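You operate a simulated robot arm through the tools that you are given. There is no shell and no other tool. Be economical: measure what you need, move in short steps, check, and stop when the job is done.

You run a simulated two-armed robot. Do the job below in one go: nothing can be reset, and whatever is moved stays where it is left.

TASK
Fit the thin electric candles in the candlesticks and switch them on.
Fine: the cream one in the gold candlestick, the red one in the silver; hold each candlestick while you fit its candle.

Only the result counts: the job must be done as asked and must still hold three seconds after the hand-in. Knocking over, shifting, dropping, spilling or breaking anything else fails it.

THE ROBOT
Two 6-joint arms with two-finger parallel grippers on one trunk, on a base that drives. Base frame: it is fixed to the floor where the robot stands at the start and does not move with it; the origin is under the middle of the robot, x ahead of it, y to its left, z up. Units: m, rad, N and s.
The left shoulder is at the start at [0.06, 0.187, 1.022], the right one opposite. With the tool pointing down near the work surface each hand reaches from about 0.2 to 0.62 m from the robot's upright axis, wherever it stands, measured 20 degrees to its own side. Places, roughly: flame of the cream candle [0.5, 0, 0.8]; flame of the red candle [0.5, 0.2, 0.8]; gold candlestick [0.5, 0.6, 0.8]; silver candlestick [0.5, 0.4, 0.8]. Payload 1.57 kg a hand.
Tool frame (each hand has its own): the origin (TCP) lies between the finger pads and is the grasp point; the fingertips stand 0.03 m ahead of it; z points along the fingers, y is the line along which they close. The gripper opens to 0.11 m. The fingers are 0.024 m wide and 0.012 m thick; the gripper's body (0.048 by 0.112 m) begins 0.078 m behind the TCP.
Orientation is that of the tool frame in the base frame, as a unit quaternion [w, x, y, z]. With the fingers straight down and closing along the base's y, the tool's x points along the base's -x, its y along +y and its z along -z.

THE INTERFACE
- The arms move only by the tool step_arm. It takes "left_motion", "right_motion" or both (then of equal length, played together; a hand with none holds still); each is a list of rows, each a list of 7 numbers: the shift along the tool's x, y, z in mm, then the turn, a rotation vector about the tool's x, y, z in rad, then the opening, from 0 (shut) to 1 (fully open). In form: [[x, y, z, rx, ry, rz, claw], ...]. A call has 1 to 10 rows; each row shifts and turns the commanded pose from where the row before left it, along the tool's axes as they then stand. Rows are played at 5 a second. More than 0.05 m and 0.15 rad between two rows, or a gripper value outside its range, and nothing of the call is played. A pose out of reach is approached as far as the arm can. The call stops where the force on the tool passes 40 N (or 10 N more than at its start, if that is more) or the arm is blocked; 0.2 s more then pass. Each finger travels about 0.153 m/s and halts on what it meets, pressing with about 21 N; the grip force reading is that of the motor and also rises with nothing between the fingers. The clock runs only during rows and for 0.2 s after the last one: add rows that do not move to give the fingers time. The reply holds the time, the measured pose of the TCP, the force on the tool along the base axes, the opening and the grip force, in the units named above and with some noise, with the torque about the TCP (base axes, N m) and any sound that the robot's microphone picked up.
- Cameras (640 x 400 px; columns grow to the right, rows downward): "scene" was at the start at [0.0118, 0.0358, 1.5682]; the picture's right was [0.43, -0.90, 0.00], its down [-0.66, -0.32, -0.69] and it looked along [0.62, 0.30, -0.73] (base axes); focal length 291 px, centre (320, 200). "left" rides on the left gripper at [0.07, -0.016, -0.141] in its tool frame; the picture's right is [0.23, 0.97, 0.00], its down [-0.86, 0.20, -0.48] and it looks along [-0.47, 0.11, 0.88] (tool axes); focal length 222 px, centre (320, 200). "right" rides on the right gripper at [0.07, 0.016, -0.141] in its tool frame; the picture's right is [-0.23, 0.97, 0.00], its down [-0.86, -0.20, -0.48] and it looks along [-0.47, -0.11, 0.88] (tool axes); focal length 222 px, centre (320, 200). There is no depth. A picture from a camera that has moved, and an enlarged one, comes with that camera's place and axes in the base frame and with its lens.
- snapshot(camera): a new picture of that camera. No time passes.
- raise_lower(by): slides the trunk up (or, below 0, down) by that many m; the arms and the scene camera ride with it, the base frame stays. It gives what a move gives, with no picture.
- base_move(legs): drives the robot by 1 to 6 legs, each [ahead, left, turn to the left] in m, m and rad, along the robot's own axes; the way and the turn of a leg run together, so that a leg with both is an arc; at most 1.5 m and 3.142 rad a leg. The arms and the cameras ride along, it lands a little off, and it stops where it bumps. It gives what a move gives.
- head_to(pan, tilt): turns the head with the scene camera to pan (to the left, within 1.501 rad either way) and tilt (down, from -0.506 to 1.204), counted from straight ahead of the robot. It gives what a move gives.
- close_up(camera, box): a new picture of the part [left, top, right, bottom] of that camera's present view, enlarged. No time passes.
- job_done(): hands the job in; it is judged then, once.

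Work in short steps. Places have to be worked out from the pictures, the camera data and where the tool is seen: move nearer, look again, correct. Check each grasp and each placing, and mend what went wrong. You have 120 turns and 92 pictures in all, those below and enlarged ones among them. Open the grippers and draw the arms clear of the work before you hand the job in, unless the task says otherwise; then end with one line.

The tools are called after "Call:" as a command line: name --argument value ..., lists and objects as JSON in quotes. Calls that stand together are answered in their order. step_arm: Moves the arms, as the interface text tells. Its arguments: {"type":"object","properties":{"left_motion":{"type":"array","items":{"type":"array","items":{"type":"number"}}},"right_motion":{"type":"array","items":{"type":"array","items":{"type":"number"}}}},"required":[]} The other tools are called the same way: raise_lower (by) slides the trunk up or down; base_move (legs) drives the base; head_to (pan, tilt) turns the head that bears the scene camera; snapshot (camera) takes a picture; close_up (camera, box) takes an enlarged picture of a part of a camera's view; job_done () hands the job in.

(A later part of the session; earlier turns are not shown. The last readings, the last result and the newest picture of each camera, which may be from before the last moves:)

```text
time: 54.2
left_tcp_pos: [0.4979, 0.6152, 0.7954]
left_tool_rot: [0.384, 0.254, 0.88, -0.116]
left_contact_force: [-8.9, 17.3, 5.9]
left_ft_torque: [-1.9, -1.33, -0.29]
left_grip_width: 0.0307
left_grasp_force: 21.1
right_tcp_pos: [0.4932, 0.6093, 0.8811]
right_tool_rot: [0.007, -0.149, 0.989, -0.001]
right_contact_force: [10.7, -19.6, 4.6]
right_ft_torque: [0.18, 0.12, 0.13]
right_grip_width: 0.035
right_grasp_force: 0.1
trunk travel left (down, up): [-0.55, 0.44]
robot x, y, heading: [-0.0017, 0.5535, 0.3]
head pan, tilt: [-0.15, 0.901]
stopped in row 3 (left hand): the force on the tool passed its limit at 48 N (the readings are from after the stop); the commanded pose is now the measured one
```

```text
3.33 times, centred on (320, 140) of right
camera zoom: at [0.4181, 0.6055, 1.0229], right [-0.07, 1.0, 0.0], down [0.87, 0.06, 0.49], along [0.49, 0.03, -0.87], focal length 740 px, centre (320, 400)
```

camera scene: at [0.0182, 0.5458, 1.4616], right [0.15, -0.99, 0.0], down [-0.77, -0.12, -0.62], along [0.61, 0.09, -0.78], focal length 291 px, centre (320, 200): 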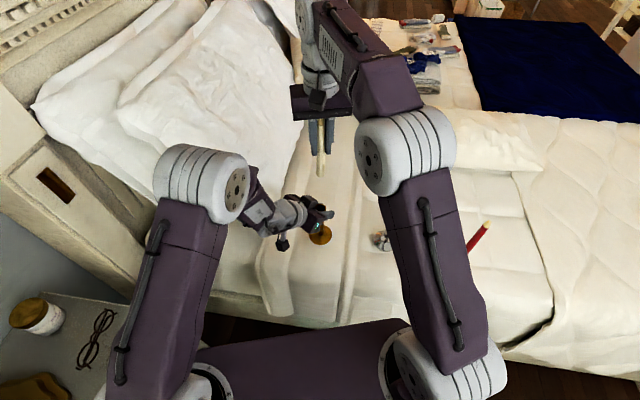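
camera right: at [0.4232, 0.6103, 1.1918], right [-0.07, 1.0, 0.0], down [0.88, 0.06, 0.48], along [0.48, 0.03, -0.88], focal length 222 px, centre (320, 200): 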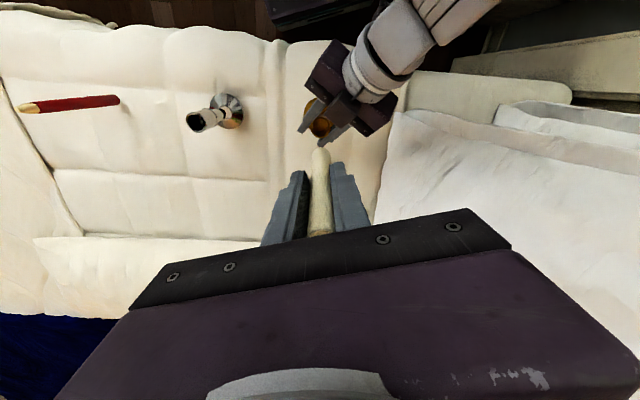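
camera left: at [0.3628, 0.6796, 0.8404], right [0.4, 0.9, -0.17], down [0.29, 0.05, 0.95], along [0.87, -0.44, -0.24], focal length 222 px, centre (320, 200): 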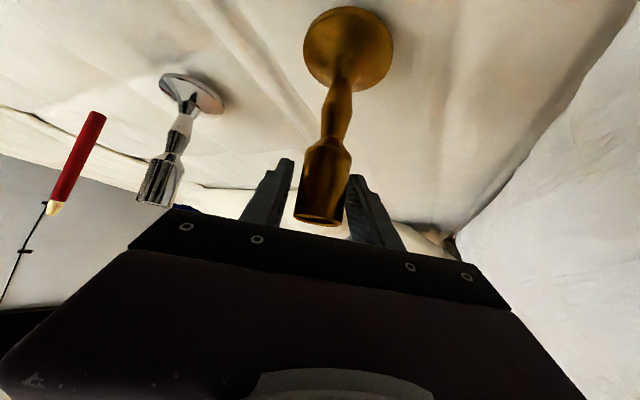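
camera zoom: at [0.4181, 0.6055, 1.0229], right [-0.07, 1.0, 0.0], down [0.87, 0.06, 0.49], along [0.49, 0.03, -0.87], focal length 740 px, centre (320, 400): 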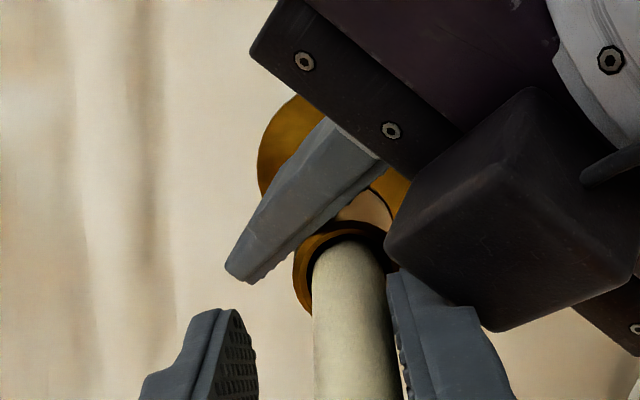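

The opening right finger bumped the left gripper's housing. I'll raise straight up with the opening kept as it is.

Call:
step_arm --right_motion '[[0, -1, -4, 0, 0, 0, 0.33], [0, 0, -15, 0, 0, 0, 0.33], [0, 0, -30, 0, 0, 0, 0.4], [0, 0, -40, 0, 0, 0, 0.5], [0, 0, -40, 0, 0, 0, 0.5], [0, 0, 0, 0, 0, 0, 0.5]]'

Call:
close_up --camera "scene" --box '[270, 110, 370, 240]'

Call:
close_up --camera "right" --box '[240, 80, 400, 200]'

```text
time: 55.6
left_tcp_pos: [0.4959, 0.6144, 0.7932]
left_tool_rot: [0.384, 0.256, 0.88, -0.116]
left_contact_force: [2.0, -2.3, 6.9]
left_ft_torque: [-0.03, -0.46, -0.1]
left_grip_width: 0.0305
left_grasp_force: 21.1
right_tcp_pos: [0.4924, 0.6119, 1.0102]
right_tool_rot: [0.007, -0.148, 0.989, 0.0]
right_contact_force: [0.2, -0.7, 0.4]
right_ft_torque: [-0.01, -0.03, 0.0]
right_grip_width: 0.0552
right_grasp_force: 0.0
trunk travel left (down, up): [-0.55, 0.44]
robot x, y, heading: [0.0004, 0.5489, 0.305]
head pan, tilt: [-0.15, 0.901]
```

```text
3.08 times, centred on (320, 175) of scene
camera zoom: at [0.0179, 0.5454, 1.4617], right [0.15, -0.99, 0.0], down [-0.77, -0.12, -0.62], along [0.61, 0.09, -0.78], focal length 896 px, centre (320, 277)
```

zoom: 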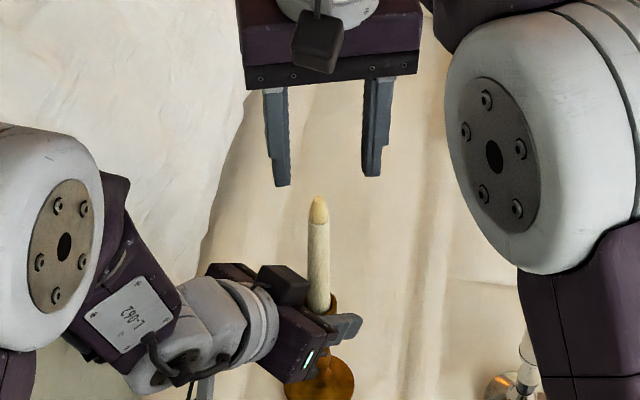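

```text
3.33 times, centred on (320, 140) of right
camera zoom: at [0.4176, 0.6064, 1.1521], right [-0.07, 1.0, 0.0], down [0.87, 0.06, 0.49], along [0.49, 0.04, -0.87], focal length 740 px, centre (320, 400)
```

zoom: 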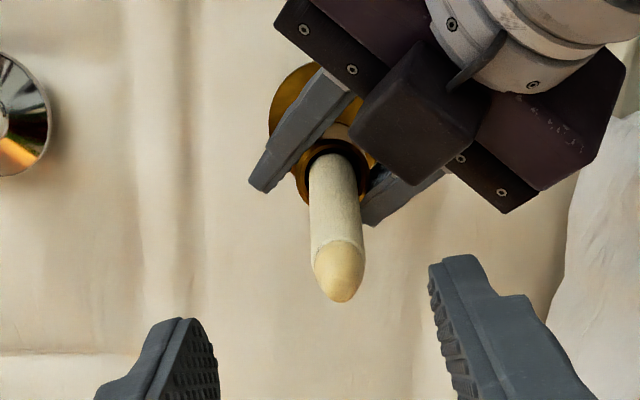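

The cream candle stands in the gold stick. I'll look at the flame cap closely to identify its switch.

Call:
close_up --camera "right" --box '[305, 130, 345, 160]'

Call:
close_up --camera "scene" --box '[305, 160, 335, 190]'

```text
13.33 times, centred on (325, 145) of right
camera zoom: at [0.4176, 0.6064, 1.1521], right [-0.07, 1.0, 0.0], down [0.87, 0.06, 0.49], along [0.49, 0.04, -0.87], focal length 2962 px, centre (253, 933)
```

zoom: 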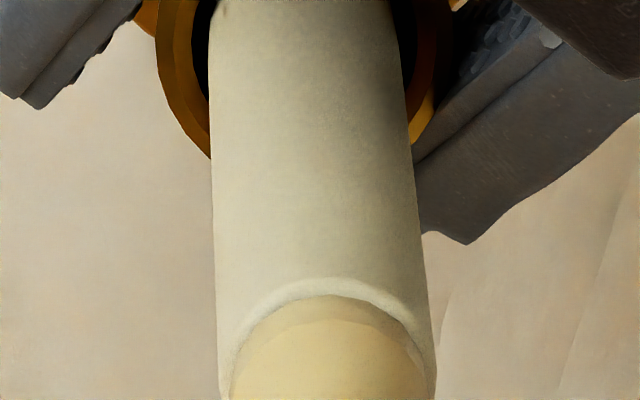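

```text
13.33 times, centred on (320, 175) of scene
camera zoom: at [0.0179, 0.5454, 1.4617], right [0.15, -0.99, 0.0], down [-0.77, -0.12, -0.62], along [0.61, 0.09, -0.78], focal length 3884 px, centre (320, 533)
```

zoom: 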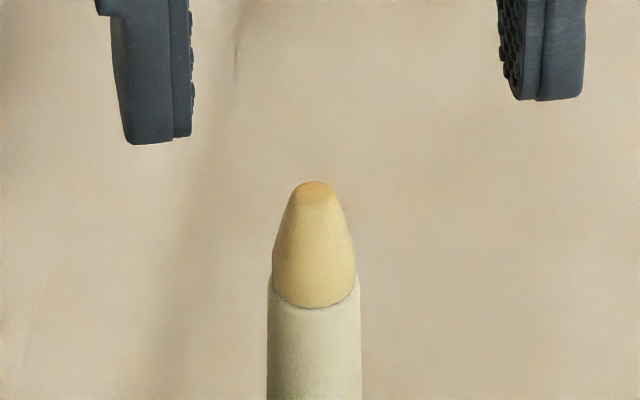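

The cap looks like a press or twist flame. I'll close the right fingers above it (tip ≈ (0.493, 0.617, 0.955)) and press lightly, listening for a sound.

Call:
step_arm --right_motion '[[-1, 5, -3, 0, 0, 0, 0], [0, 0, 0, 0, 0, 0, 0], [0, 0, 0, 0, 0, 0, 0], [0, 0, 8, 0, 0, 0, 0], [0, 0, 5, 0, 0, 0, 0], [0, 0, 5, 0, 0, 0, 0], [0, 0, 0, 0, 0, 0, 0]]'

Call:
close_up --camera "scene" --box '[290, 130, 350, 190]'

```text
time: 57.2
left_tcp_pos: [0.4961, 0.614, 0.794]
left_tool_rot: [0.384, 0.255, 0.88, -0.116]
left_contact_force: [2.4, -2.2, 7.3]
left_ft_torque: [0.0, -0.51, -0.09]
left_grip_width: 0.0305
left_grasp_force: 21.5
right_tcp_pos: [0.4895, 0.6168, 0.995]
right_tool_rot: [0.007, -0.149, 0.989, 0.0]
right_contact_force: [1.1, 0.1, -1.2]
right_ft_torque: [-0.01, 0.01, 0.0]
right_grip_width: 0.0
right_grasp_force: 21.1
trunk travel left (down, up): [-0.55, 0.44]
robot x, y, heading: [0.0048, 0.5516, 0.302]
head pan, tilt: [-0.15, 0.901]
```

```text
6.67 times, centred on (320, 160) of scene
camera zoom: at [0.0177, 0.5453, 1.4617], right [0.15, -0.99, 0.0], down [-0.77, -0.12, -0.62], along [0.61, 0.09, -0.78], focal length 1942 px, centre (320, 467)
```

zoom: 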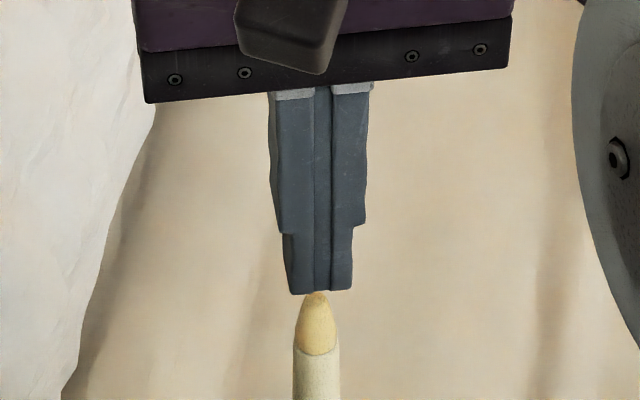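

Just above the tip, slightly short in x. Shift +3 mm and press down in 2 mm rows.

Call:
step_arm --right_motion '[[-3, 0, 3, 0, 0, 0, 0], [0, 0, 3, 0, 0, 0, 0], [0, 0, 2, 0, 0, 0, 0], [0, 0, 2, 0, 0, 0, 0], [0, 0, 0, 0, 0, 0, 0]]'

```text
time: 58.4
left_tcp_pos: [0.497, 0.6138, 0.7944]
left_tool_rot: [0.384, 0.255, 0.88, -0.116]
left_contact_force: [2.1, -2.1, 8.0]
left_ft_torque: [0.16, -0.38, -0.08]
left_grip_width: 0.0308
left_grasp_force: 20.8
right_tcp_pos: [0.494, 0.6165, 0.9844]
right_tool_rot: [0.007, -0.148, 0.989, 0.0]
right_contact_force: [0.6, -0.5, -0.2]
right_ft_torque: [-0.01, 0.01, 0.0]
right_grip_width: 0.0
right_grasp_force: 21.1
trunk travel left (down, up): [-0.55, 0.44]
robot x, y, heading: [0.0036, 0.5476, 0.303]
head pan, tilt: [-0.15, 0.901]
```

No contact yet; continue down gently.

Call:
step_arm --right_motion '[[0, 0, 2, 0, 0, 0, 0], [0, 0, 2, 0, 0, 0, 0], [0, 0, 2, 0, 0, 0, 0], [0, 0, 2, 0, 0, 0, 0], [0, 0, 0, 0, 0, 0, 0]]'

Call:
close_up --camera "scene" --box '[290, 140, 350, 200]'

```text
time: 59.6
left_tcp_pos: [0.4972, 0.6156, 0.7925]
left_tool_rot: [0.384, 0.255, 0.88, -0.116]
left_contact_force: [3.5, -1.4, 4.6]
left_ft_torque: [0.16, -0.48, -0.07]
left_grip_width: 0.0306
left_grasp_force: 20.6
right_tcp_pos: [0.4933, 0.6171, 0.9761]
right_tool_rot: [0.008, -0.149, 0.989, 0.001]
right_contact_force: [0.0, -0.1, 5.3]
right_ft_torque: [0.01, -0.03, -0.01]
right_grip_width: 0.0
right_grasp_force: 20.6
trunk travel left (down, up): [-0.55, 0.44]
robot x, y, heading: [0.0049, 0.552, 0.3]
head pan, tilt: [-0.15, 0.901]
heard: click
```

```text
6.67 times, centred on (320, 170) of scene
camera zoom: at [0.0174, 0.5452, 1.4617], right [0.15, -0.99, 0.0], down [-0.77, -0.12, -0.62], along [0.61, 0.09, -0.78], focal length 1942 px, centre (320, 400)
```

zoom: 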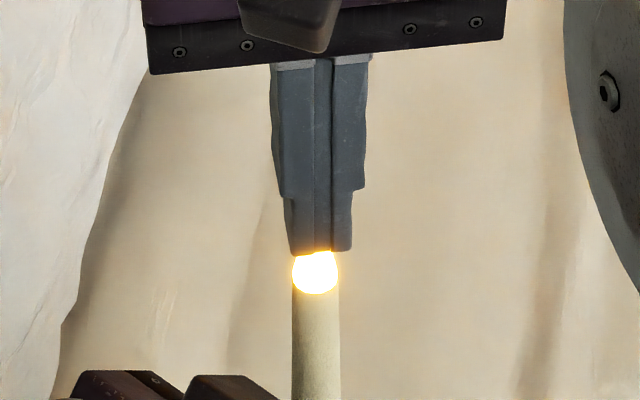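

A click and the flame is lit. I'll lift the right hand off, then open the left hand and back it out along its fingers.

Call:
step_arm --right_motion '[[0, 0, -10, 0, 0, 0, 0], [0, 0, -40, 0, 0, 0, 0], [0, 0, -40, 0, 0, 0, 0], [0, -20, -20, 0, 0, 0, 0], [0, -40, 0, 0, 0, 0, 0], [0, -40, 0, 0, 0, 0, 0], [0, -40, 0, 0, 0, 0, 0], [0, 0, 0, 0, 0, 0, 0], [0, 0, 0, 0, 0, 0, 0]]' --left_motion '[[0, 0, 0, 0, 0, 0, 0], [0, 0, 0, 0, 0, 0, 0], [0, 0, 0, 0, 0, 0, 0.35], [0, 0, 0, 0, 0, 0, 0.45], [0, 0, 0, 0, 0, 0, 0.6], [0, 0, -15, 0, 0, 0, 0.6], [0, 0, -30, 0, 0, 0, 0.6], [0, 0, -40, 0, 0, 0, 0.6], [0, 0, -40, 0, 0, 0, 0.6]]'

Call:
snapshot --camera "scene"

```text
time: 61.6
left_tcp_pos: [0.4205, 0.6651, 0.879]
left_tool_rot: [0.383, 0.256, 0.88, -0.117]
left_contact_force: [-0.7, 0.2, 0.4]
left_ft_torque: [-0.01, -0.01, -0.01]
left_grip_width: 0.0661
left_grasp_force: 0.1
right_tcp_pos: [0.5324, 0.482, 1.0889]
right_tool_rot: [0.008, -0.149, 0.989, 0.0]
right_contact_force: [-0.6, 0.2, 0.0]
right_ft_torque: [-0.02, 0.0, 0.02]
right_grip_width: 0.0
right_grasp_force: 21.3
trunk travel left (down, up): [-0.55, 0.44]
robot x, y, heading: [-0.0003, 0.5505, 0.302]
head pan, tilt: [-0.15, 0.901]
```

```text
19 pictures are left
camera scene: at [0.0171, 0.5457, 1.4616], right [0.15, -0.99, 0.0], down [-0.77, -0.12, -0.62], along [0.61, 0.09, -0.78], focal length 291 px, centre (320, 200)
```

scene: 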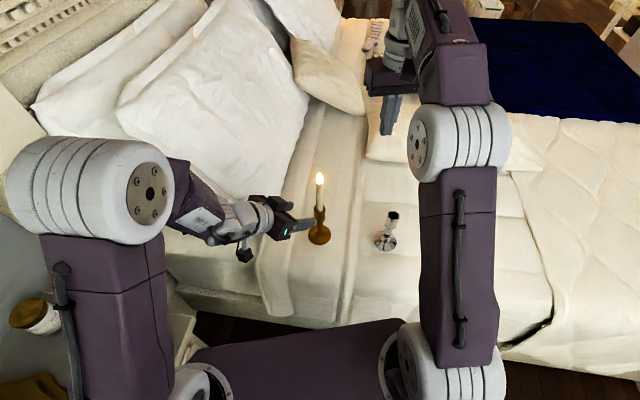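

Cream is lit and stands well. For silver I'll reproduce the same geometry by shifting the robot −0.2 m in y. First raise the left hand clear, open the right.

Call:
step_arm --left_motion '[[-33, 0, -30, 0, 0, 0, 0.8], [-33, 0, -30, 0, 0, 0, 0.8], [-33, 0, -30, 0, 0, 0, 0.8], [-33, 0, -30, 0, 0, 0, 0.8], [-33, 0, -30, 0, 0, 0, 0.8]]' --right_motion '[[0, 0, -20, 0, 0, 0, 0.5], [0, 0, 0, 0, 0, 0, 0.5], [0, 0, 0, 0, 0, 0, 0.5], [0, 0, 0, 0, 0, 0, 0.5], [0, 0, 0, 0, 0, 0, 0.5]]'

Call:
base_move --legs '[[-0.059, -0.191, 0]]'

Call:
snapshot --camera "scene"

```text
time: 62.8
left_tcp_pos: [0.4227, 0.6663, 1.1008]
left_tool_rot: [0.384, 0.255, 0.88, -0.116]
left_contact_force: [-0.6, 0.0, 1.0]
left_ft_torque: [0.04, 0.01, -0.01]
left_grip_width: 0.088
left_grasp_force: 0.0
right_tcp_pos: [0.5323, 0.4822, 1.1064]
right_tool_rot: [0.008, -0.149, 0.989, 0.0]
right_contact_force: [-0.1, -0.3, 0.5]
right_ft_torque: [-0.01, 0.01, 0.01]
right_grip_width: 0.055
right_grasp_force: 0.1
trunk travel left (down, up): [-0.55, 0.44]
robot x, y, heading: [0.003, 0.5499, 0.299]
head pan, tilt: [-0.15, 0.901]
```

```text
time: 64.4
left_tcp_pos: [0.421, 0.4688, 1.1008]
left_tool_rot: [0.383, 0.256, 0.88, -0.116]
left_contact_force: [0.4, -0.6, -0.5]
left_ft_torque: [-0.04, 0.02, 0.0]
left_grip_width: 0.0881
left_grasp_force: 0.1
right_tcp_pos: [0.5307, 0.284, 1.1069]
right_tool_rot: [0.008, -0.149, 0.989, 0.001]
right_contact_force: [0.6, 0.2, -0.3]
right_ft_torque: [0.02, -0.03, 0.01]
right_grip_width: 0.0549
right_grasp_force: 0.1
trunk travel left (down, up): [-0.55, 0.44]
robot x, y, heading: [-0.0034, 0.3533, 0.304]
head pan, tilt: [-0.15, 0.901]
```

```text
18 pictures are left
camera scene: at [0.0171, 0.3473, 1.4616], right [0.15, -0.99, 0.0], down [-0.77, -0.12, -0.62], along [0.61, 0.09, -0.78], focal length 291 px, centre (320, 200)
```

scene: 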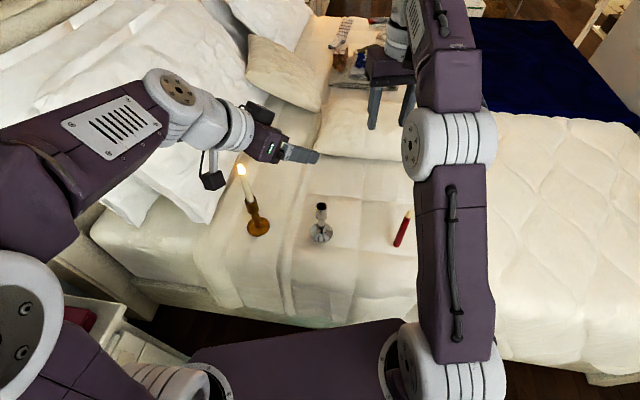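

Good geometry. I'll move the right hand above the red candle and check with its camera.

Call:
step_arm --right_motion '[[17, -20.5, 10, 0, 0, 0, 0.8], [17, -20.5, 10, 0, 0, 0, 0.8], [17, -20.5, 10, 0, 0, 0, 0.8], [16, -20.5, 10, 0, 0, 0, 0.8], [0, 0, 32, 0, 0, 0, 0.8], [0, 0, 32, 0, 0, 0, 0.8], [0, 0, 32, 0, 0, 0, 0.8], [0, 0, 0, 0, 0, 0, 0.8]]'

Call:
snapshot --camera "right"

```text
time: 66.2
left_tcp_pos: [0.4211, 0.4683, 1.0999]
left_tool_rot: [0.384, 0.255, 0.88, -0.116]
left_contact_force: [0.7, 0.2, 0.1]
left_ft_torque: [0.0, -0.01, 0.01]
left_grip_width: 0.0882
left_grasp_force: 0.1
right_tcp_pos: [0.4944, 0.1879, 0.9696]
right_tool_rot: [0.006, -0.15, 0.989, 0.0]
right_contact_force: [0.3, 1.2, -0.4]
right_ft_torque: [0.02, 0.03, -0.01]
right_grip_width: 0.0881
right_grasp_force: 0.2
trunk travel left (down, up): [-0.55, 0.44]
robot x, y, heading: [-0.0025, 0.3518, 0.303]
head pan, tilt: [-0.15, 0.901]
```

```text
17 pictures are left
camera right: at [0.42, 0.1817, 1.1114], right [-0.07, 1.0, 0.0], down [0.87, 0.06, 0.49], along [0.49, 0.04, -0.87], focal length 222 px, centre (320, 200)
```

right: 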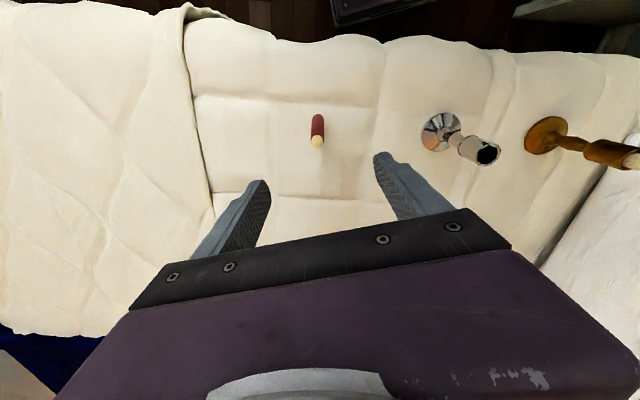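

Red is at ≈(0.491, 0.183). I'll fix the slight tool tilt, centre, descend to z≈0.795 and close.

Call:
step_arm --right_motion '[[4.6, -3.2, 0, -0.002, 0.012, 0, 0.8], [0, 0, 40, 0, 0, 0, 0.8], [0, 0, 40, 0, 0, 0, 0.8], [0, 0, 40, 0, 0, 0, 0.8], [0, 0, 30, 0, 0, 0, 0.7], [0, 0, 24, 0, 0, 0, 0.5], [0, 0, 0, 0, 0, 0, 0.3], [0, 0, 0, 0, 0, 0, 0], [0, 0, 0, 0, 0, 0, 0], [0, 0, 0, 0, 0, 0, 0]]'

Call:
snapshot --camera "right"

```text
time: 68.4
left_tcp_pos: [0.4214, 0.4682, 1.1009]
left_tool_rot: [0.383, 0.255, 0.88, -0.116]
left_contact_force: [0.1, 0.0, 0.1]
left_ft_torque: [0.02, -0.02, -0.01]
left_grip_width: 0.0879
left_grasp_force: 0.0
right_tcp_pos: [0.489, 0.1824, 0.7939]
right_tool_rot: [0.0, -0.15, 0.989, 0.001]
right_contact_force: [-0.9, 0.3, -0.1]
right_ft_torque: [0.04, -0.01, 0.01]
right_grip_width: 0.018
right_grasp_force: 20.8
trunk travel left (down, up): [-0.55, 0.44]
robot x, y, heading: [-0.0023, 0.3508, 0.302]
head pan, tilt: [-0.15, 0.901]
```

```text
16 pictures are left
camera right: at [0.4163, 0.179, 0.9383], right [-0.07, 1.0, 0.0], down [0.88, 0.06, 0.48], along [0.48, 0.04, -0.88], focal length 222 px, centre (320, 200)
```

right: 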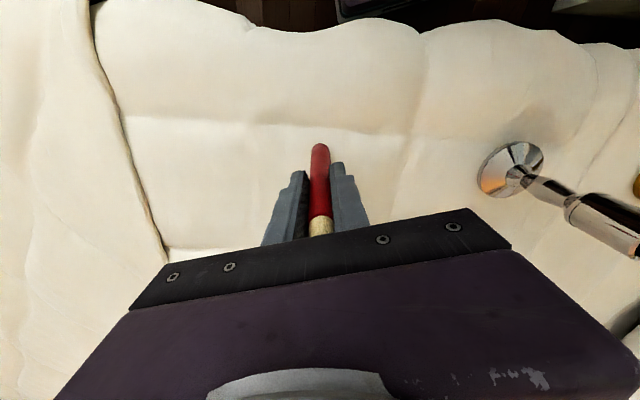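

Red is gripped. Lift it, and bring the left hand above the silver tube (expected near (0.5035, 0.412)).

Call:
step_arm --right_motion '[[0, 0, -20, 0, 0, 0, 0], [0, 0, -40, 0, 0, 0, 0], [0, 0, -40, 0, 0, 0, 0], [0, 0, -40, 0, 0, 0, 0], [0, 0, -40, 0, 0, 0, 0], [0, 0, -40, 0, 0, 0, 0], [0, 0, -30, 0, 0, 0, 0], [0, 0, 0, 0, 0, 0, 0]]' --left_motion '[[0, 0, 0, 0, 0, 0, 0.8], [14.5, -0.25, 36, 0, 0, 0, 0.8], [14.5, -0.25, 36, 0, 0, 0, 0.8], [14.5, -0.25, 36, 0, 0, 0, 0.8], [14.5, -0.25, 36, 0, 0, 0, 0.8], [14.5, -0.25, 36, 0, 0, 0, 0.8], [14.5, -0.25, 36, 0, 0, 0, 0.8], [0, 0, 0, 0, 0, 0, 0.8]]'

Call:
snapshot --camera "left"

```text
time: 70.2
left_tcp_pos: [0.5037, 0.4127, 0.8897]
left_tool_rot: [0.385, 0.255, 0.88, -0.115]
left_contact_force: [-0.8, -0.2, -0.3]
left_ft_torque: [0.01, 0.0, -0.01]
left_grip_width: 0.088
left_grasp_force: 0.1
right_tcp_pos: [0.4893, 0.1829, 1.0462]
right_tool_rot: [0.001, -0.149, 0.989, 0.0]
right_contact_force: [-0.2, 0.1, -0.6]
right_ft_torque: [0.01, -0.04, -0.01]
right_grip_width: 0.018
right_grasp_force: 21.3
trunk travel left (down, up): [-0.55, 0.44]
robot x, y, heading: [-0.0011, 0.3538, 0.301]
head pan, tilt: [-0.15, 0.901]
```

```text
15 pictures are left
camera left: at [0.3679, 0.4801, 0.933], right [0.39, 0.9, -0.17], down [0.3, 0.05, 0.95], along [0.87, -0.43, -0.25], focal length 222 px, centre (320, 200)
```

left: 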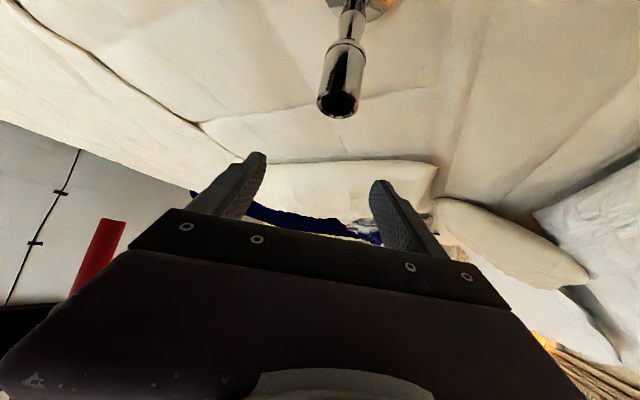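

Consistent with prediction. Descend to z≈0.797 and narrow the fingers.

Call:
step_arm --left_motion '[[22.4, 0.3, 20.8, 0, 0, 0, 0.8], [22.4, 0.3, 20.8, 0, 0, 0, 0.8], [22.4, 0.3, 20.8, 0, 0, 0, 0.8], [0, 0, 0, 0, 0, 0, 0.6], [0, 0, 0, 0, 0, 0, 0.4]]'

Call:
snapshot --camera "left"

```text
time: 71.4
left_tcp_pos: [0.5043, 0.4115, 0.7999]
left_tool_rot: [0.382, 0.255, 0.881, -0.116]
left_contact_force: [0.4, 0.4, 1.0]
left_ft_torque: [0.02, -0.04, 0.0]
left_grip_width: 0.0441
left_grasp_force: 0.1
right_tcp_pos: [0.4899, 0.1832, 1.0454]
right_tool_rot: [0.001, -0.149, 0.989, 0.0]
right_contact_force: [0.4, -0.1, 0.3]
right_ft_torque: [0.03, 0.0, -0.02]
right_grip_width: 0.0177
right_grasp_force: 21.6
trunk travel left (down, up): [-0.55, 0.44]
robot x, y, heading: [0.0027, 0.3522, 0.299]
head pan, tilt: [-0.15, 0.901]
```

```text
14 pictures are left
camera left: at [0.3687, 0.4793, 0.8441], right [0.39, 0.9, -0.18], down [0.31, 0.05, 0.95], along [0.87, -0.43, -0.26], focal length 222 px, centre (320, 200)
```

left: 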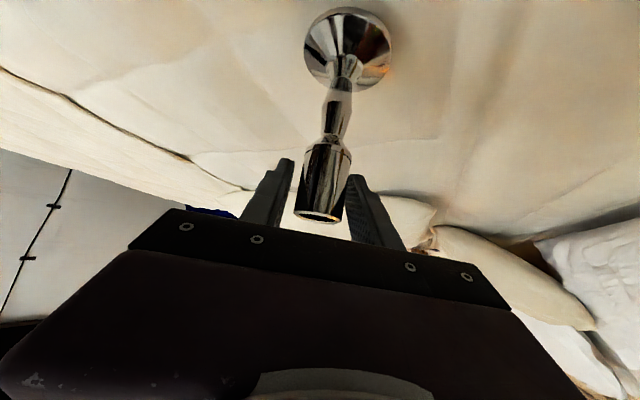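

Close the left hand on the silver tube, then bring the red candle over.

Call:
step_arm --left_motion '[[0, 1, 0, 0, 0, 0, 0.33], [0, 0, 0, 0, 0, 0, 0.29], [0, 0, 0, 0, 0, 0, 0], [0, 0, 0, 0, 0, 0, 0], [0, 0, 0, 0, 0, 0, 0], [0, 0, 0, 0, 0, 0, 0], [0, 0, 0, 0, 0, 0, 0], [0, 0, 0, 0, 0, 0, 0], [0, 0, 0, 0, 0, 0, 0], [0, 0, 0, 0, 0, 0, 0]]' --right_motion '[[0, 0, 0, 0, 0, 0, 0], [0, 0, 0, 0, 0, 0, 0], [0, 0, 0, 0, 0, 0, 0], [-12.2, 36.4, 0, 0, 0, 0, 0], [-12.2, 36.4, 0, 0, 0, 0, 0], [-12.2, 36.4, 0, 0, 0, 0, 0], [-12.2, 36.4, 0, 0, 0, 0, 0], [-12.2, 36.4, 0, 0, 0, 0, 0], [-12.2, 36.4, 0, 0, 0, 0, 0], [0, 0, 0, 0, 0, 0, 0]]'

Call:
close_up --camera "right" --box '[270, 80, 370, 180]'

```text
time: 73.6
left_tcp_pos: [0.5053, 0.4138, 0.799]
left_tool_rot: [0.383, 0.255, 0.88, -0.115]
left_contact_force: [1.3, 0.4, 2.3]
left_ft_torque: [0.22, -0.15, -0.01]
left_grip_width: 0.0321
left_grasp_force: 20.5
right_tcp_pos: [0.4974, 0.4114, 1.0471]
right_tool_rot: [0.001, -0.149, 0.989, 0.001]
right_contact_force: [-0.4, -0.8, -0.8]
right_ft_torque: [0.03, -0.01, 0.02]
right_grip_width: 0.0182
right_grasp_force: 21.3
trunk travel left (down, up): [-0.55, 0.44]
robot x, y, heading: [0.0, 0.3499, 0.297]
head pan, tilt: [-0.15, 0.901]
```

```text
4.00 times, centred on (320, 130) of right
camera zoom: at [0.4249, 0.4065, 1.1902], right [-0.07, 1.0, 0.0], down [0.88, 0.06, 0.48], along [0.48, 0.03, -0.88], focal length 888 px, centre (320, 480)
```

zoom: 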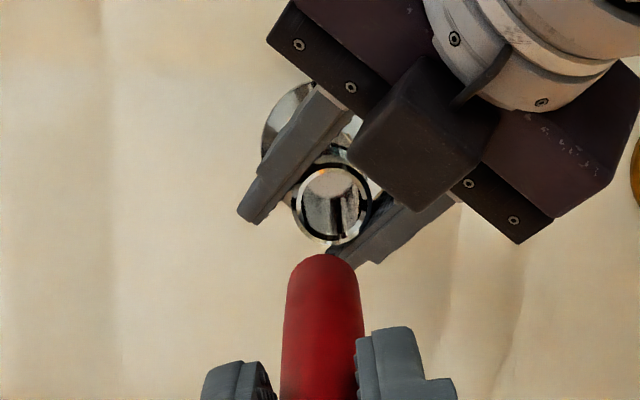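

Calibrating from the cream insertion, the needed shift is ≈(−3.3, +1) mm. Apply and lower to just above the rim (TCP ≈0.94).

Call:
step_arm --right_motion '[[3, 2, 20, 0, 0, 0, 0], [0, 0, 30, 0, 0, 0, 0], [0, 0, 30, 0, 0, 0, 0], [0, 0, 20, 0, 0, 0, 0], [0, 0, 5, 0, 0, 0, 0], [0, 0, 0, 0, 0, 0, 0], [0, 0, 0, 0, 0, 0, 0]]'

Call:
close_up --camera "right" --box '[280, 110, 360, 170]'

Call:
close_up --camera "scene" --box '[305, 180, 345, 210]'

```text
time: 75.2
left_tcp_pos: [0.505, 0.4133, 0.7988]
left_tool_rot: [0.384, 0.255, 0.88, -0.117]
left_contact_force: [0.5, -0.4, 2.6]
left_ft_torque: [0.22, -0.16, 0.01]
left_grip_width: 0.0325
left_grasp_force: 20.9
right_tcp_pos: [0.4912, 0.4146, 0.9419]
right_tool_rot: [0.001, -0.149, 0.989, 0.001]
right_contact_force: [1.2, -0.1, -1.4]
right_ft_torque: [0.02, -0.01, -0.02]
right_grip_width: 0.0176
right_grasp_force: 20.7
trunk travel left (down, up): [-0.55, 0.44]
robot x, y, heading: [-0.0017, 0.3513, 0.305]
head pan, tilt: [-0.15, 0.901]
```

```text
6.67 times, centred on (320, 140) of right
camera zoom: at [0.4197, 0.4095, 1.0843], right [-0.07, 1.0, 0.0], down [0.88, 0.06, 0.48], along [0.48, 0.04, -0.88], focal length 1481 px, centre (320, 600)
```

zoom: 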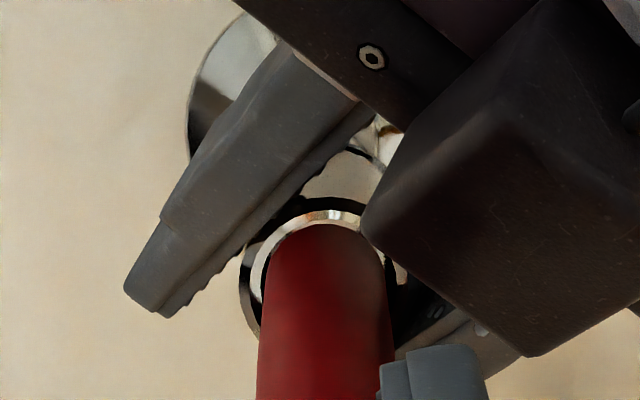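

```text
13.33 times, centred on (325, 195) of scene
camera zoom: at [0.0169, 0.3478, 1.4616], right [0.15, -0.99, 0.0], down [-0.77, -0.12, -0.62], along [0.61, 0.09, -0.78], focal length 3884 px, centre (253, 267)
```

zoom: 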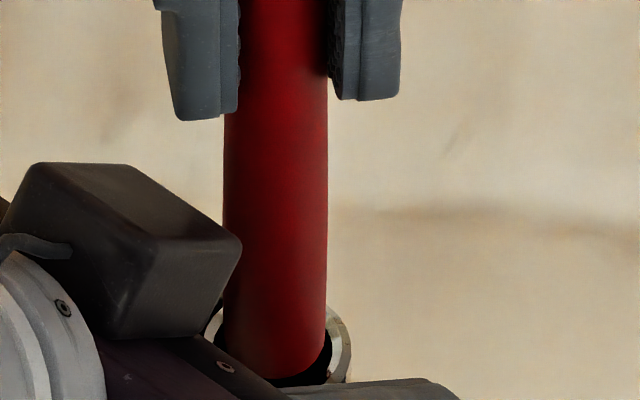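

Both views and the measured pose say to go ≈+3.2 mm in x. Apply, and lower to the rim.

Call:
step_arm --right_motion '[[-3, -1.2, 0, 0, 0, 0, 0], [0, 0, 5, 0, 0, 0, 0], [0, 0, 3, 0, 0, 0, 0], [0, 0, 2, 0, 0, 0, 0], [0, 0, 2, 0, 0, 0, 0], [0, 0, 0, 0, 0, 0, 0]]'

Call:
close_up --camera "scene" --box '[305, 185, 345, 215]'

```text
time: 76.6
left_tcp_pos: [0.5047, 0.4134, 0.7995]
left_tool_rot: [0.384, 0.254, 0.88, -0.116]
left_contact_force: [-0.2, -0.7, 3.0]
left_ft_torque: [0.29, -0.08, 0.01]
left_grip_width: 0.0324
left_grasp_force: 21.2
right_tcp_pos: [0.4945, 0.4138, 0.9299]
right_tool_rot: [0.002, -0.15, 0.989, 0.001]
right_contact_force: [0.4, 2.2, -0.5]
right_ft_torque: [0.16, -0.08, 0.01]
right_grip_width: 0.0179
right_grasp_force: 21.1
trunk travel left (down, up): [-0.55, 0.44]
robot x, y, heading: [-0.0016, 0.3531, 0.3]
head pan, tilt: [-0.15, 0.901]
```

```text
13.33 times, centred on (325, 200) of scene
camera zoom: at [0.0168, 0.3479, 1.4616], right [0.15, -0.99, 0.0], down [-0.77, -0.12, -0.62], along [0.61, 0.09, -0.78], focal length 3884 px, centre (253, 200)
```

zoom: 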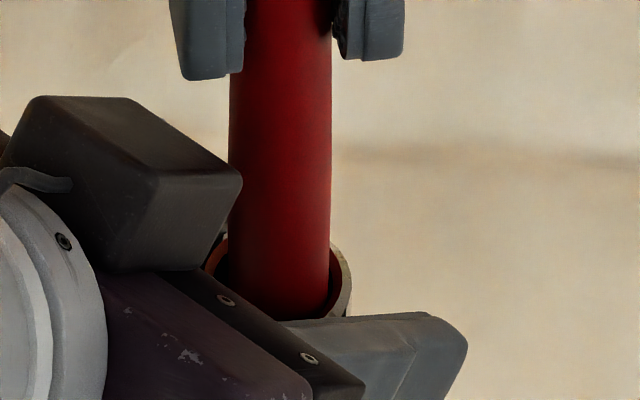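

No axial force; slight +y side push indicates the tip is inside touching the −y wall. Shift +0.5 mm y and descend.

Call:
step_arm --right_motion '[[0, 0.6, 2, 0, 0, 0, 0], [0, 0, 2, 0, 0, 0, 0], [0, 0, 2, 0, 0, 0, 0], [0, 0, 0, 0, 0, 0, 0]]'

```text
time: 77.6
left_tcp_pos: [0.5043, 0.4133, 0.7993]
left_tool_rot: [0.383, 0.255, 0.88, -0.117]
left_contact_force: [-0.4, 0.6, 2.3]
left_ft_torque: [0.15, -0.01, 0.03]
left_grip_width: 0.0319
left_grasp_force: 21.2
right_tcp_pos: [0.4946, 0.4151, 0.9238]
right_tool_rot: [0.001, -0.149, 0.989, 0.0]
right_contact_force: [0.3, 0.2, 0.8]
right_ft_torque: [0.01, 0.0, 0.01]
right_grip_width: 0.018
right_grasp_force: 21.1
trunk travel left (down, up): [-0.55, 0.44]
robot x, y, heading: [-0.0001, 0.3474, 0.302]
head pan, tilt: [-0.15, 0.901]
```

Free of forces at 0.924, continue down.

Call:
step_arm --right_motion '[[0, 0, 2, 0, 0, 0, 0], [0, 0, 2, 0, 0, 0, 0], [0, 0, 2, 0, 0, 0, 0], [0, 0, 2, 0, 0, 0, 0], [0, 0, 2, 0, 0, 0, 0], [0, 0, 0, 0, 0, 0, 0]]'

```text
time: 79.0
left_tcp_pos: [0.5038, 0.4144, 0.7969]
left_tool_rot: [0.381, 0.255, 0.881, -0.116]
left_contact_force: [-3.1, 2.3, 2.8]
left_ft_torque: [0.01, -0.57, 0.1]
left_grip_width: 0.0319
left_grasp_force: 21.0
right_tcp_pos: [0.4954, 0.4148, 0.9164]
right_tool_rot: [0.003, -0.149, 0.989, 0.0]
right_contact_force: [0.8, -2.8, 5.8]
right_ft_torque: [0.05, 0.43, -0.08]
right_grip_width: 0.0179
right_grasp_force: 20.5
trunk travel left (down, up): [-0.55, 0.44]
robot x, y, heading: [0.0001, 0.3585, 0.304]
head pan, tilt: [-0.15, 0.901]
stopped in row 6 (right hand): the force on the tool passed its limit at 41 N (the readings are from after the stop); the commanded pose is now the measured one
```

The same catch as with the gold stick (contact on the −x side). Repeat the fix: lift 4 mm, shift +x slightly, descend.

Call:
step_arm --right_motion '[[0, 0, -4, 0, 0, 0, 0], [-1.2, -0.8, 0, 0, 0, 0, 0], [0, 0, 2, 0, 0, 0, 0], [0, 0, 2, 0, 0, 0, 0], [0, 0, 2, 0, 0, 0, 0], [0, 0, 0, 0, 0, 0, 0]]'

```text
time: 80.4
left_tcp_pos: [0.5027, 0.4133, 0.7981]
left_tool_rot: [0.382, 0.255, 0.881, -0.116]
left_contact_force: [0.1, 0.6, 7.8]
left_ft_torque: [0.4, 0.3, 0.1]
left_grip_width: 0.0322
left_grasp_force: 21.5
right_tcp_pos: [0.4968, 0.4143, 0.9126]
right_tool_rot: [0.001, -0.15, 0.989, 0.001]
right_contact_force: [-3.0, 1.8, -2.1]
right_ft_torque: [0.18, 0.39, 0.01]
right_grip_width: 0.018
right_grasp_force: 21.6
trunk travel left (down, up): [-0.55, 0.44]
robot x, y, heading: [-0.0027, 0.3509, 0.302]
head pan, tilt: [-0.15, 0.901]
```

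Past the catch. Continue down, relieving the small side load.

Call:
step_arm --right_motion '[[0.4, 0.3, 2, 0, 0, 0, 0], [0, 0, 2, 0, 0, 0, 0], [0, 0, 2, 0, 0, 0, 0], [0, 0, 2, 0, 0, 0, 0], [0, 0, 2, 0, 0, 0, 0], [0, 0, 2, 0, 0, 0, 0], [0, 0, 0, 0, 0, 0, 0]]'

```text
time: 82.0
left_tcp_pos: [0.5028, 0.4143, 0.7972]
left_tool_rot: [0.382, 0.255, 0.881, -0.115]
left_contact_force: [0.3, -0.6, 6.5]
left_ft_torque: [0.31, -0.17, 0.06]
left_grip_width: 0.0317
left_grasp_force: 21.3
right_tcp_pos: [0.4967, 0.4159, 0.9027]
right_tool_rot: [0.002, -0.149, 0.989, 0.002]
right_contact_force: [-1.5, 1.9, 0.0]
right_ft_torque: [0.11, 0.16, 0.03]
right_grip_width: 0.018
right_grasp_force: 21.5
trunk travel left (down, up): [-0.55, 0.44]
robot x, y, heading: [-0.002, 0.3503, 0.303]
head pan, tilt: [-0.15, 0.901]
```

Smooth; floor is expected near TCP 0.89.

Call:
step_arm --right_motion '[[0.2, 0.3, 2, 0, 0, 0, 0], [0, 0, 2, 0, 0, 0, 0], [0, 0, 2, 0, 0, 0, 0], [0, 0, 2, 0, 0, 0, 0], [0, 0, 2, 0, 0, 0, 0], [0, 0, 2, 0, 0, 0, 0], [0, 0, 2, 0, 0, 0, 0], [0, 0, 0, 0, 0, 0, 0]]'

```text
time: 83.8
left_tcp_pos: [0.502, 0.4135, 0.7978]
left_tool_rot: [0.381, 0.255, 0.881, -0.116]
left_contact_force: [-4.5, 1.4, 0.5]
left_ft_torque: [0.38, -0.72, 0.13]
left_grip_width: 0.032
left_grasp_force: 20.5
right_tcp_pos: [0.4964, 0.4159, 0.8888]
right_tool_rot: [0.004, -0.149, 0.989, 0.001]
right_contact_force: [3.6, 2.8, 16.1]
right_ft_torque: [0.3, -0.29, 0.01]
right_grip_width: 0.0183
right_grasp_force: 21.5
trunk travel left (down, up): [-0.55, 0.44]
robot x, y, heading: [-0.0004, 0.3519, 0.304]
head pan, tilt: [-0.15, 0.901]
```

Resistance at 0.889 (~41 mm deep). One small push to confirm the floor.

Call:
step_arm --right_motion '[[0, 0, 1.5, 0, 0, 0, 0], [0, 0, 1.5, 0, 0, 0, 0], [0, 0, 0, 0, 0, 0, 0]]'

```text
time: 84.6
left_tcp_pos: [0.5016, 0.4145, 0.7974]
left_tool_rot: [0.38, 0.255, 0.881, -0.115]
left_contact_force: [-5.7, 1.7, -5.3]
left_ft_torque: [0.13, -0.92, 0.17]
left_grip_width: 0.0317
left_grasp_force: 21.4
right_tcp_pos: [0.4946, 0.4162, 0.886]
right_tool_rot: [0.002, -0.149, 0.989, 0.001]
right_contact_force: [5.5, 1.1, 21.0]
right_ft_torque: [0.29, -0.04, -0.01]
right_grip_width: 0.0179
right_grasp_force: 20.9
trunk travel left (down, up): [-0.55, 0.44]
robot x, y, heading: [0.0023, 0.3534, 0.302]
head pan, tilt: [-0.15, 0.901]
```

Call:
step_arm --right_motion '[[0, 0, 1.5, 0, 0, 0, 0], [0, 0, 1.5, 0, 0, 0, 0], [0, 0, 0, 0, 0, 0, 0]]'

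Call:
close_up --camera "scene" --box '[280, 140, 370, 230]'

```text
time: 85.4
left_tcp_pos: [0.5013, 0.4143, 0.7977]
left_tool_rot: [0.381, 0.254, 0.881, -0.115]
left_contact_force: [0.4, 3.2, -17.5]
left_ft_torque: [-0.57, -1.35, 0.0]
left_grip_width: 0.0322
left_grasp_force: 20.6
right_tcp_pos: [0.4956, 0.4153, 0.8832]
right_tool_rot: [0.003, -0.15, 0.989, 0.002]
right_contact_force: [0.6, -3.9, 38.6]
right_ft_torque: [0.64, 0.65, 0.03]
right_grip_width: 0.0181
right_grasp_force: 21.2
trunk travel left (down, up): [-0.55, 0.44]
robot x, y, heading: [-0.0024, 0.3541, 0.301]
head pan, tilt: [-0.15, 0.901]
```

```text
4.44 times, centred on (325, 185) of scene
camera zoom: at [0.0147, 0.3475, 1.4617], right [0.15, -0.99, 0.0], down [-0.77, -0.12, -0.62], along [0.62, 0.09, -0.78], focal length 1295 px, centre (298, 267)
```

zoom: 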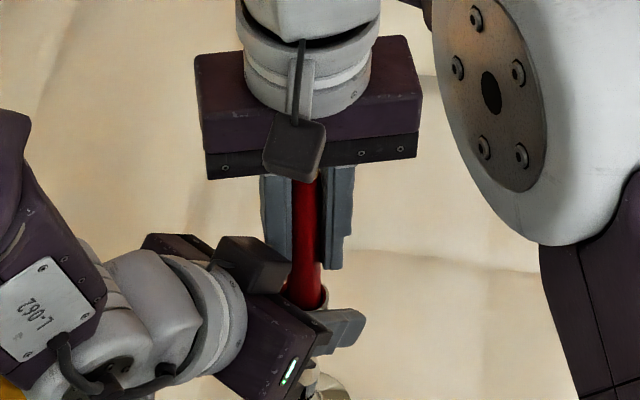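

Seated (38 N). Open the right hand only slightly and raise straight up.

Call:
step_arm --right_motion '[[0, 0, -1.5, 0, 0, 0, 0.2], [0, 0, 0, 0, 0, 0, 0.25], [0, 0, -8, 0, 0, 0, 0.25], [0, 0, -25, 0, 0, 0, 0.25], [0, 0, -40, 0, 0, 0, 0.3], [0, 0, -40, 0, 0, 0, 0.4], [0, 0, -15, 0, 0, 0, 0.4], [0, 0, 0, 0, 0, 0, 0.4]]'

Call:
close_up --camera "right" --box '[240, 80, 400, 200]'

Call:
close_up --camera "scene" --box '[280, 130, 370, 220]'

```text
time: 86.3
left_tcp_pos: [0.5054, 0.4124, 0.8013]
left_tool_rot: [0.386, 0.255, 0.879, -0.116]
left_contact_force: [-1.6, 5.5, -3.2]
left_ft_torque: [-0.52, -0.18, -0.11]
left_grip_width: 0.0316
left_grasp_force: 21.1
right_tcp_pos: [0.4977, 0.4139, 0.8889]
right_tool_rot: [0.002, -0.149, 0.989, -0.003]
right_contact_force: [2.1, -5.6, 0.2]
right_ft_torque: [0.02, -0.03, 0.1]
right_grip_width: 0.022
right_grasp_force: 0.1
trunk travel left (down, up): [-0.55, 0.44]
robot x, y, heading: [0.0038, 0.3553, 0.3]
head pan, tilt: [-0.15, 0.901]
stopped in row 4 (left hand): the force on the tool passed its limit at 54 N (the readings are from after the stop); the commanded pose is now the measured one
```

```text
3.33 times, centred on (320, 140) of right
camera zoom: at [0.4255, 0.4089, 1.0315], right [-0.07, 1.0, -0.01], down [0.87, 0.06, 0.48], along [0.48, 0.03, -0.88], focal length 740 px, centre (320, 400)
```

zoom: 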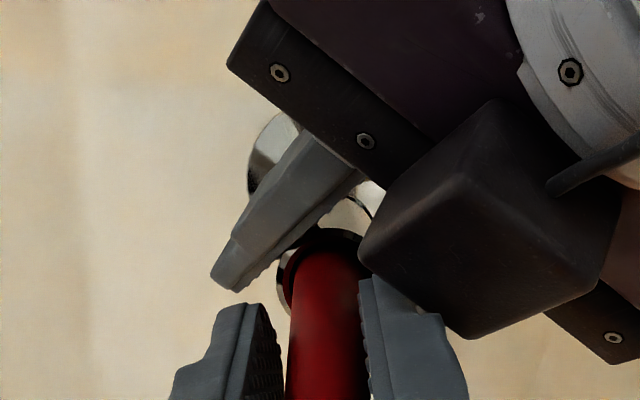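

```text
4.44 times, centred on (325, 175) of scene
camera zoom: at [0.0171, 0.3477, 1.4615], right [0.15, -0.99, 0.0], down [-0.77, -0.12, -0.62], along [0.61, 0.09, -0.78], focal length 1295 px, centre (298, 311)
```

zoom: 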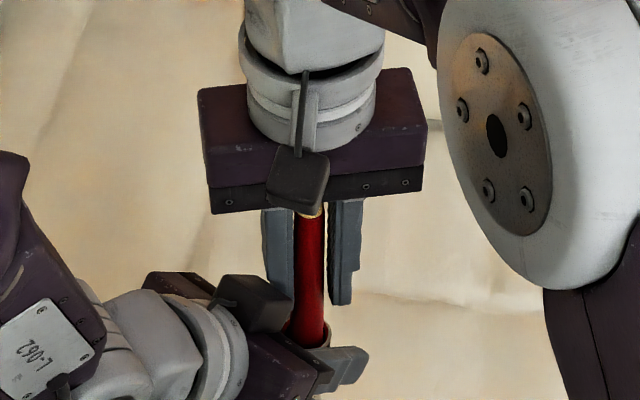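

The +y finger is pinched against the left gripper's housing. I'll shift the right hand −y while opening slightly (only the −y finger moves away), then raise slowly.

Call:
step_arm --right_motion '[[-1, -3.5, 0, 0, 0, 0, 0.26], [-1, -1, 0, 0, 0, 0, 0.27], [0, 0, -3, 0, 0, 0, 0.27], [0, 0, -5, 0, 0, 0, 0.27], [0, 0, -10, 0, 0, 0, 0.27], [0, 0, 0, 0, 0, 0, 0.27]]'

```text
time: 87.7
left_tcp_pos: [0.5067, 0.4126, 0.8016]
left_tool_rot: [0.386, 0.256, 0.878, -0.118]
left_contact_force: [0.1, -0.2, -2.8]
left_ft_torque: [0.02, 0.02, 0.01]
left_grip_width: 0.0303
left_grasp_force: 21.1
right_tcp_pos: [0.5012, 0.4104, 0.9066]
right_tool_rot: [0.002, -0.149, 0.989, -0.002]
right_contact_force: [0.6, 1.0, -0.2]
right_ft_torque: [0.05, 0.01, -0.02]
right_grip_width: 0.0296
right_grasp_force: 0.0
trunk travel left (down, up): [-0.55, 0.44]
robot x, y, heading: [-0.0017, 0.3562, 0.301]
head pan, tilt: [-0.15, 0.901]
```

Freed, forces are near zero. Raise clear of the flame.

Call:
step_arm --right_motion '[[0, 0, -15, 0, 0, 0, 0.27], [0, 0, -25, 0, 0, 0, 0.3], [0, 0, -35, 0, 0, 0, 0.4], [0, 0, -30, 0, 0, 0, 0.4], [0, 0, 0, 0, 0, 0, 0.4]]'

Call:
snapshot --camera "right"

Call:
close_up --camera "scene" --box '[260, 110, 380, 240]'

```text
time: 88.9
left_tcp_pos: [0.5059, 0.4122, 0.8011]
left_tool_rot: [0.387, 0.256, 0.878, -0.117]
left_contact_force: [-0.2, 0.2, -2.4]
left_ft_torque: [-0.02, 0.02, 0.0]
left_grip_width: 0.0302
left_grasp_force: 21.0
right_tcp_pos: [0.4996, 0.4123, 1.0143]
right_tool_rot: [0.002, -0.148, 0.989, -0.002]
right_contact_force: [-0.3, 0.0, 0.0]
right_ft_torque: [0.03, -0.01, -0.02]
right_grip_width: 0.0439
right_grasp_force: 0.1
trunk travel left (down, up): [-0.55, 0.44]
robot x, y, heading: [-0.0004, 0.3564, 0.299]
head pan, tilt: [-0.15, 0.901]
```

```text
6 pictures are left
camera right: at [0.4277, 0.4086, 1.1564], right [-0.07, 1.0, 0.0], down [0.87, 0.06, 0.48], along [0.48, 0.03, -0.88], focal length 222 px, centre (320, 200)
```

right: 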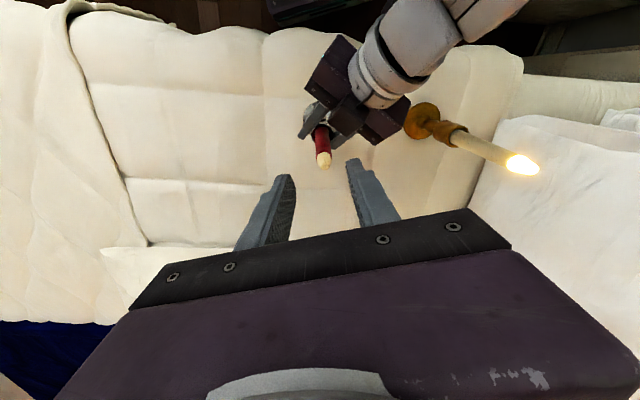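

```text
3.08 times, centred on (320, 175) of scene
camera zoom: at [0.0177, 0.3479, 1.4616], right [0.15, -0.99, 0.0], down [-0.78, -0.12, -0.62], along [0.61, 0.09, -0.78], focal length 896 px, centre (320, 277)
```

zoom: 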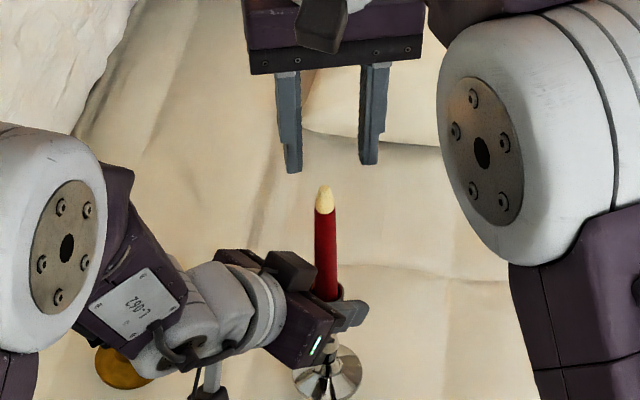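

Red is seated. The left hand seems to carry the stick's weight (≈2.4 N down, 4 mm higher), so I'll lower it back to the bed, while closing the right fingers over the flame tip ≈(0.499, 0.417).

Call:
step_arm --left_motion '[[1.5, 0, 1.3, 0, 0, 0, 0], [0.8, 0, 0.7, 0, 0, 0, 0], [0.7, 0, 0.7, 0, 0, 0, 0], [0, 0, 0, 0, 0, 0, 0], [0, 0, 0, 0, 0, 0, 0]]' --right_motion '[[-1.3, 4.3, 0, 0, 0, 0, 0.2], [0, 0, 0, 0, 0, 0, 0], [0, 0, 0, 0, 0, 0, 0], [0, 0, 10, 0, 0, 0, 0], [0, 0, 0, 0, 0, 0, 0]]'

Call:
close_up --camera "scene" --box '[260, 130, 380, 250]'

```text
time: 90.1
left_tcp_pos: [0.5055, 0.4118, 0.7985]
left_tool_rot: [0.388, 0.255, 0.878, -0.117]
left_contact_force: [0.3, 0.9, 6.1]
left_ft_torque: [0.47, 0.14, -0.07]
left_grip_width: 0.0304
left_grasp_force: 21.0
right_tcp_pos: [0.4996, 0.4154, 1.0027]
right_tool_rot: [0.003, -0.149, 0.989, -0.002]
right_contact_force: [0.2, -0.1, -0.1]
right_ft_torque: [-0.01, -0.01, -0.01]
right_grip_width: 0.0
right_grasp_force: 21.0
trunk travel left (down, up): [-0.55, 0.44]
robot x, y, heading: [0.0011, 0.3535, 0.303]
head pan, tilt: [-0.15, 0.901]
```

```text
3.33 times, centred on (320, 190) of scene
camera zoom: at [0.0165, 0.348, 1.4617], right [0.15, -0.99, 0.0], down [-0.77, -0.12, -0.62], along [0.61, 0.09, -0.78], focal length 971 px, centre (320, 233)
```

zoom: 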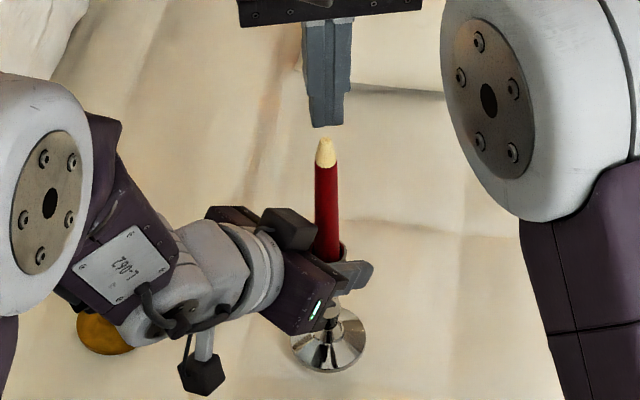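

The stick rests on the bed again and the fingers are over the flame. Press down slowly.

Call:
step_arm --right_motion '[[0, 0.5, 8, 0, 0, 0, 0], [0, 0, 8, 0, 0, 0, 0], [0, 0, 3, 0, 0, 0, 0], [0, 0, 2, 0, 0, 0, 0], [0, 0, 2, 0, 0, 0, 0], [0, 0, 0, 0, 0, 0, 0]]'

```text
time: 91.5
left_tcp_pos: [0.5062, 0.4117, 0.7978]
left_tool_rot: [0.388, 0.256, 0.878, -0.117]
left_contact_force: [4.5, -0.2, 9.9]
left_ft_torque: [0.4, -0.15, -0.13]
left_grip_width: 0.0303
left_grasp_force: 20.9
right_tcp_pos: [0.5003, 0.4161, 0.9793]
right_tool_rot: [0.003, -0.148, 0.989, -0.002]
right_contact_force: [-0.1, 0.2, 1.7]
right_ft_torque: [-0.01, -0.02, -0.01]
right_grip_width: 0.0
right_grasp_force: 20.5
trunk travel left (down, up): [-0.55, 0.44]
robot x, y, heading: [0.0039, 0.3536, 0.306]
head pan, tilt: [-0.15, 0.901]
heard: click
```

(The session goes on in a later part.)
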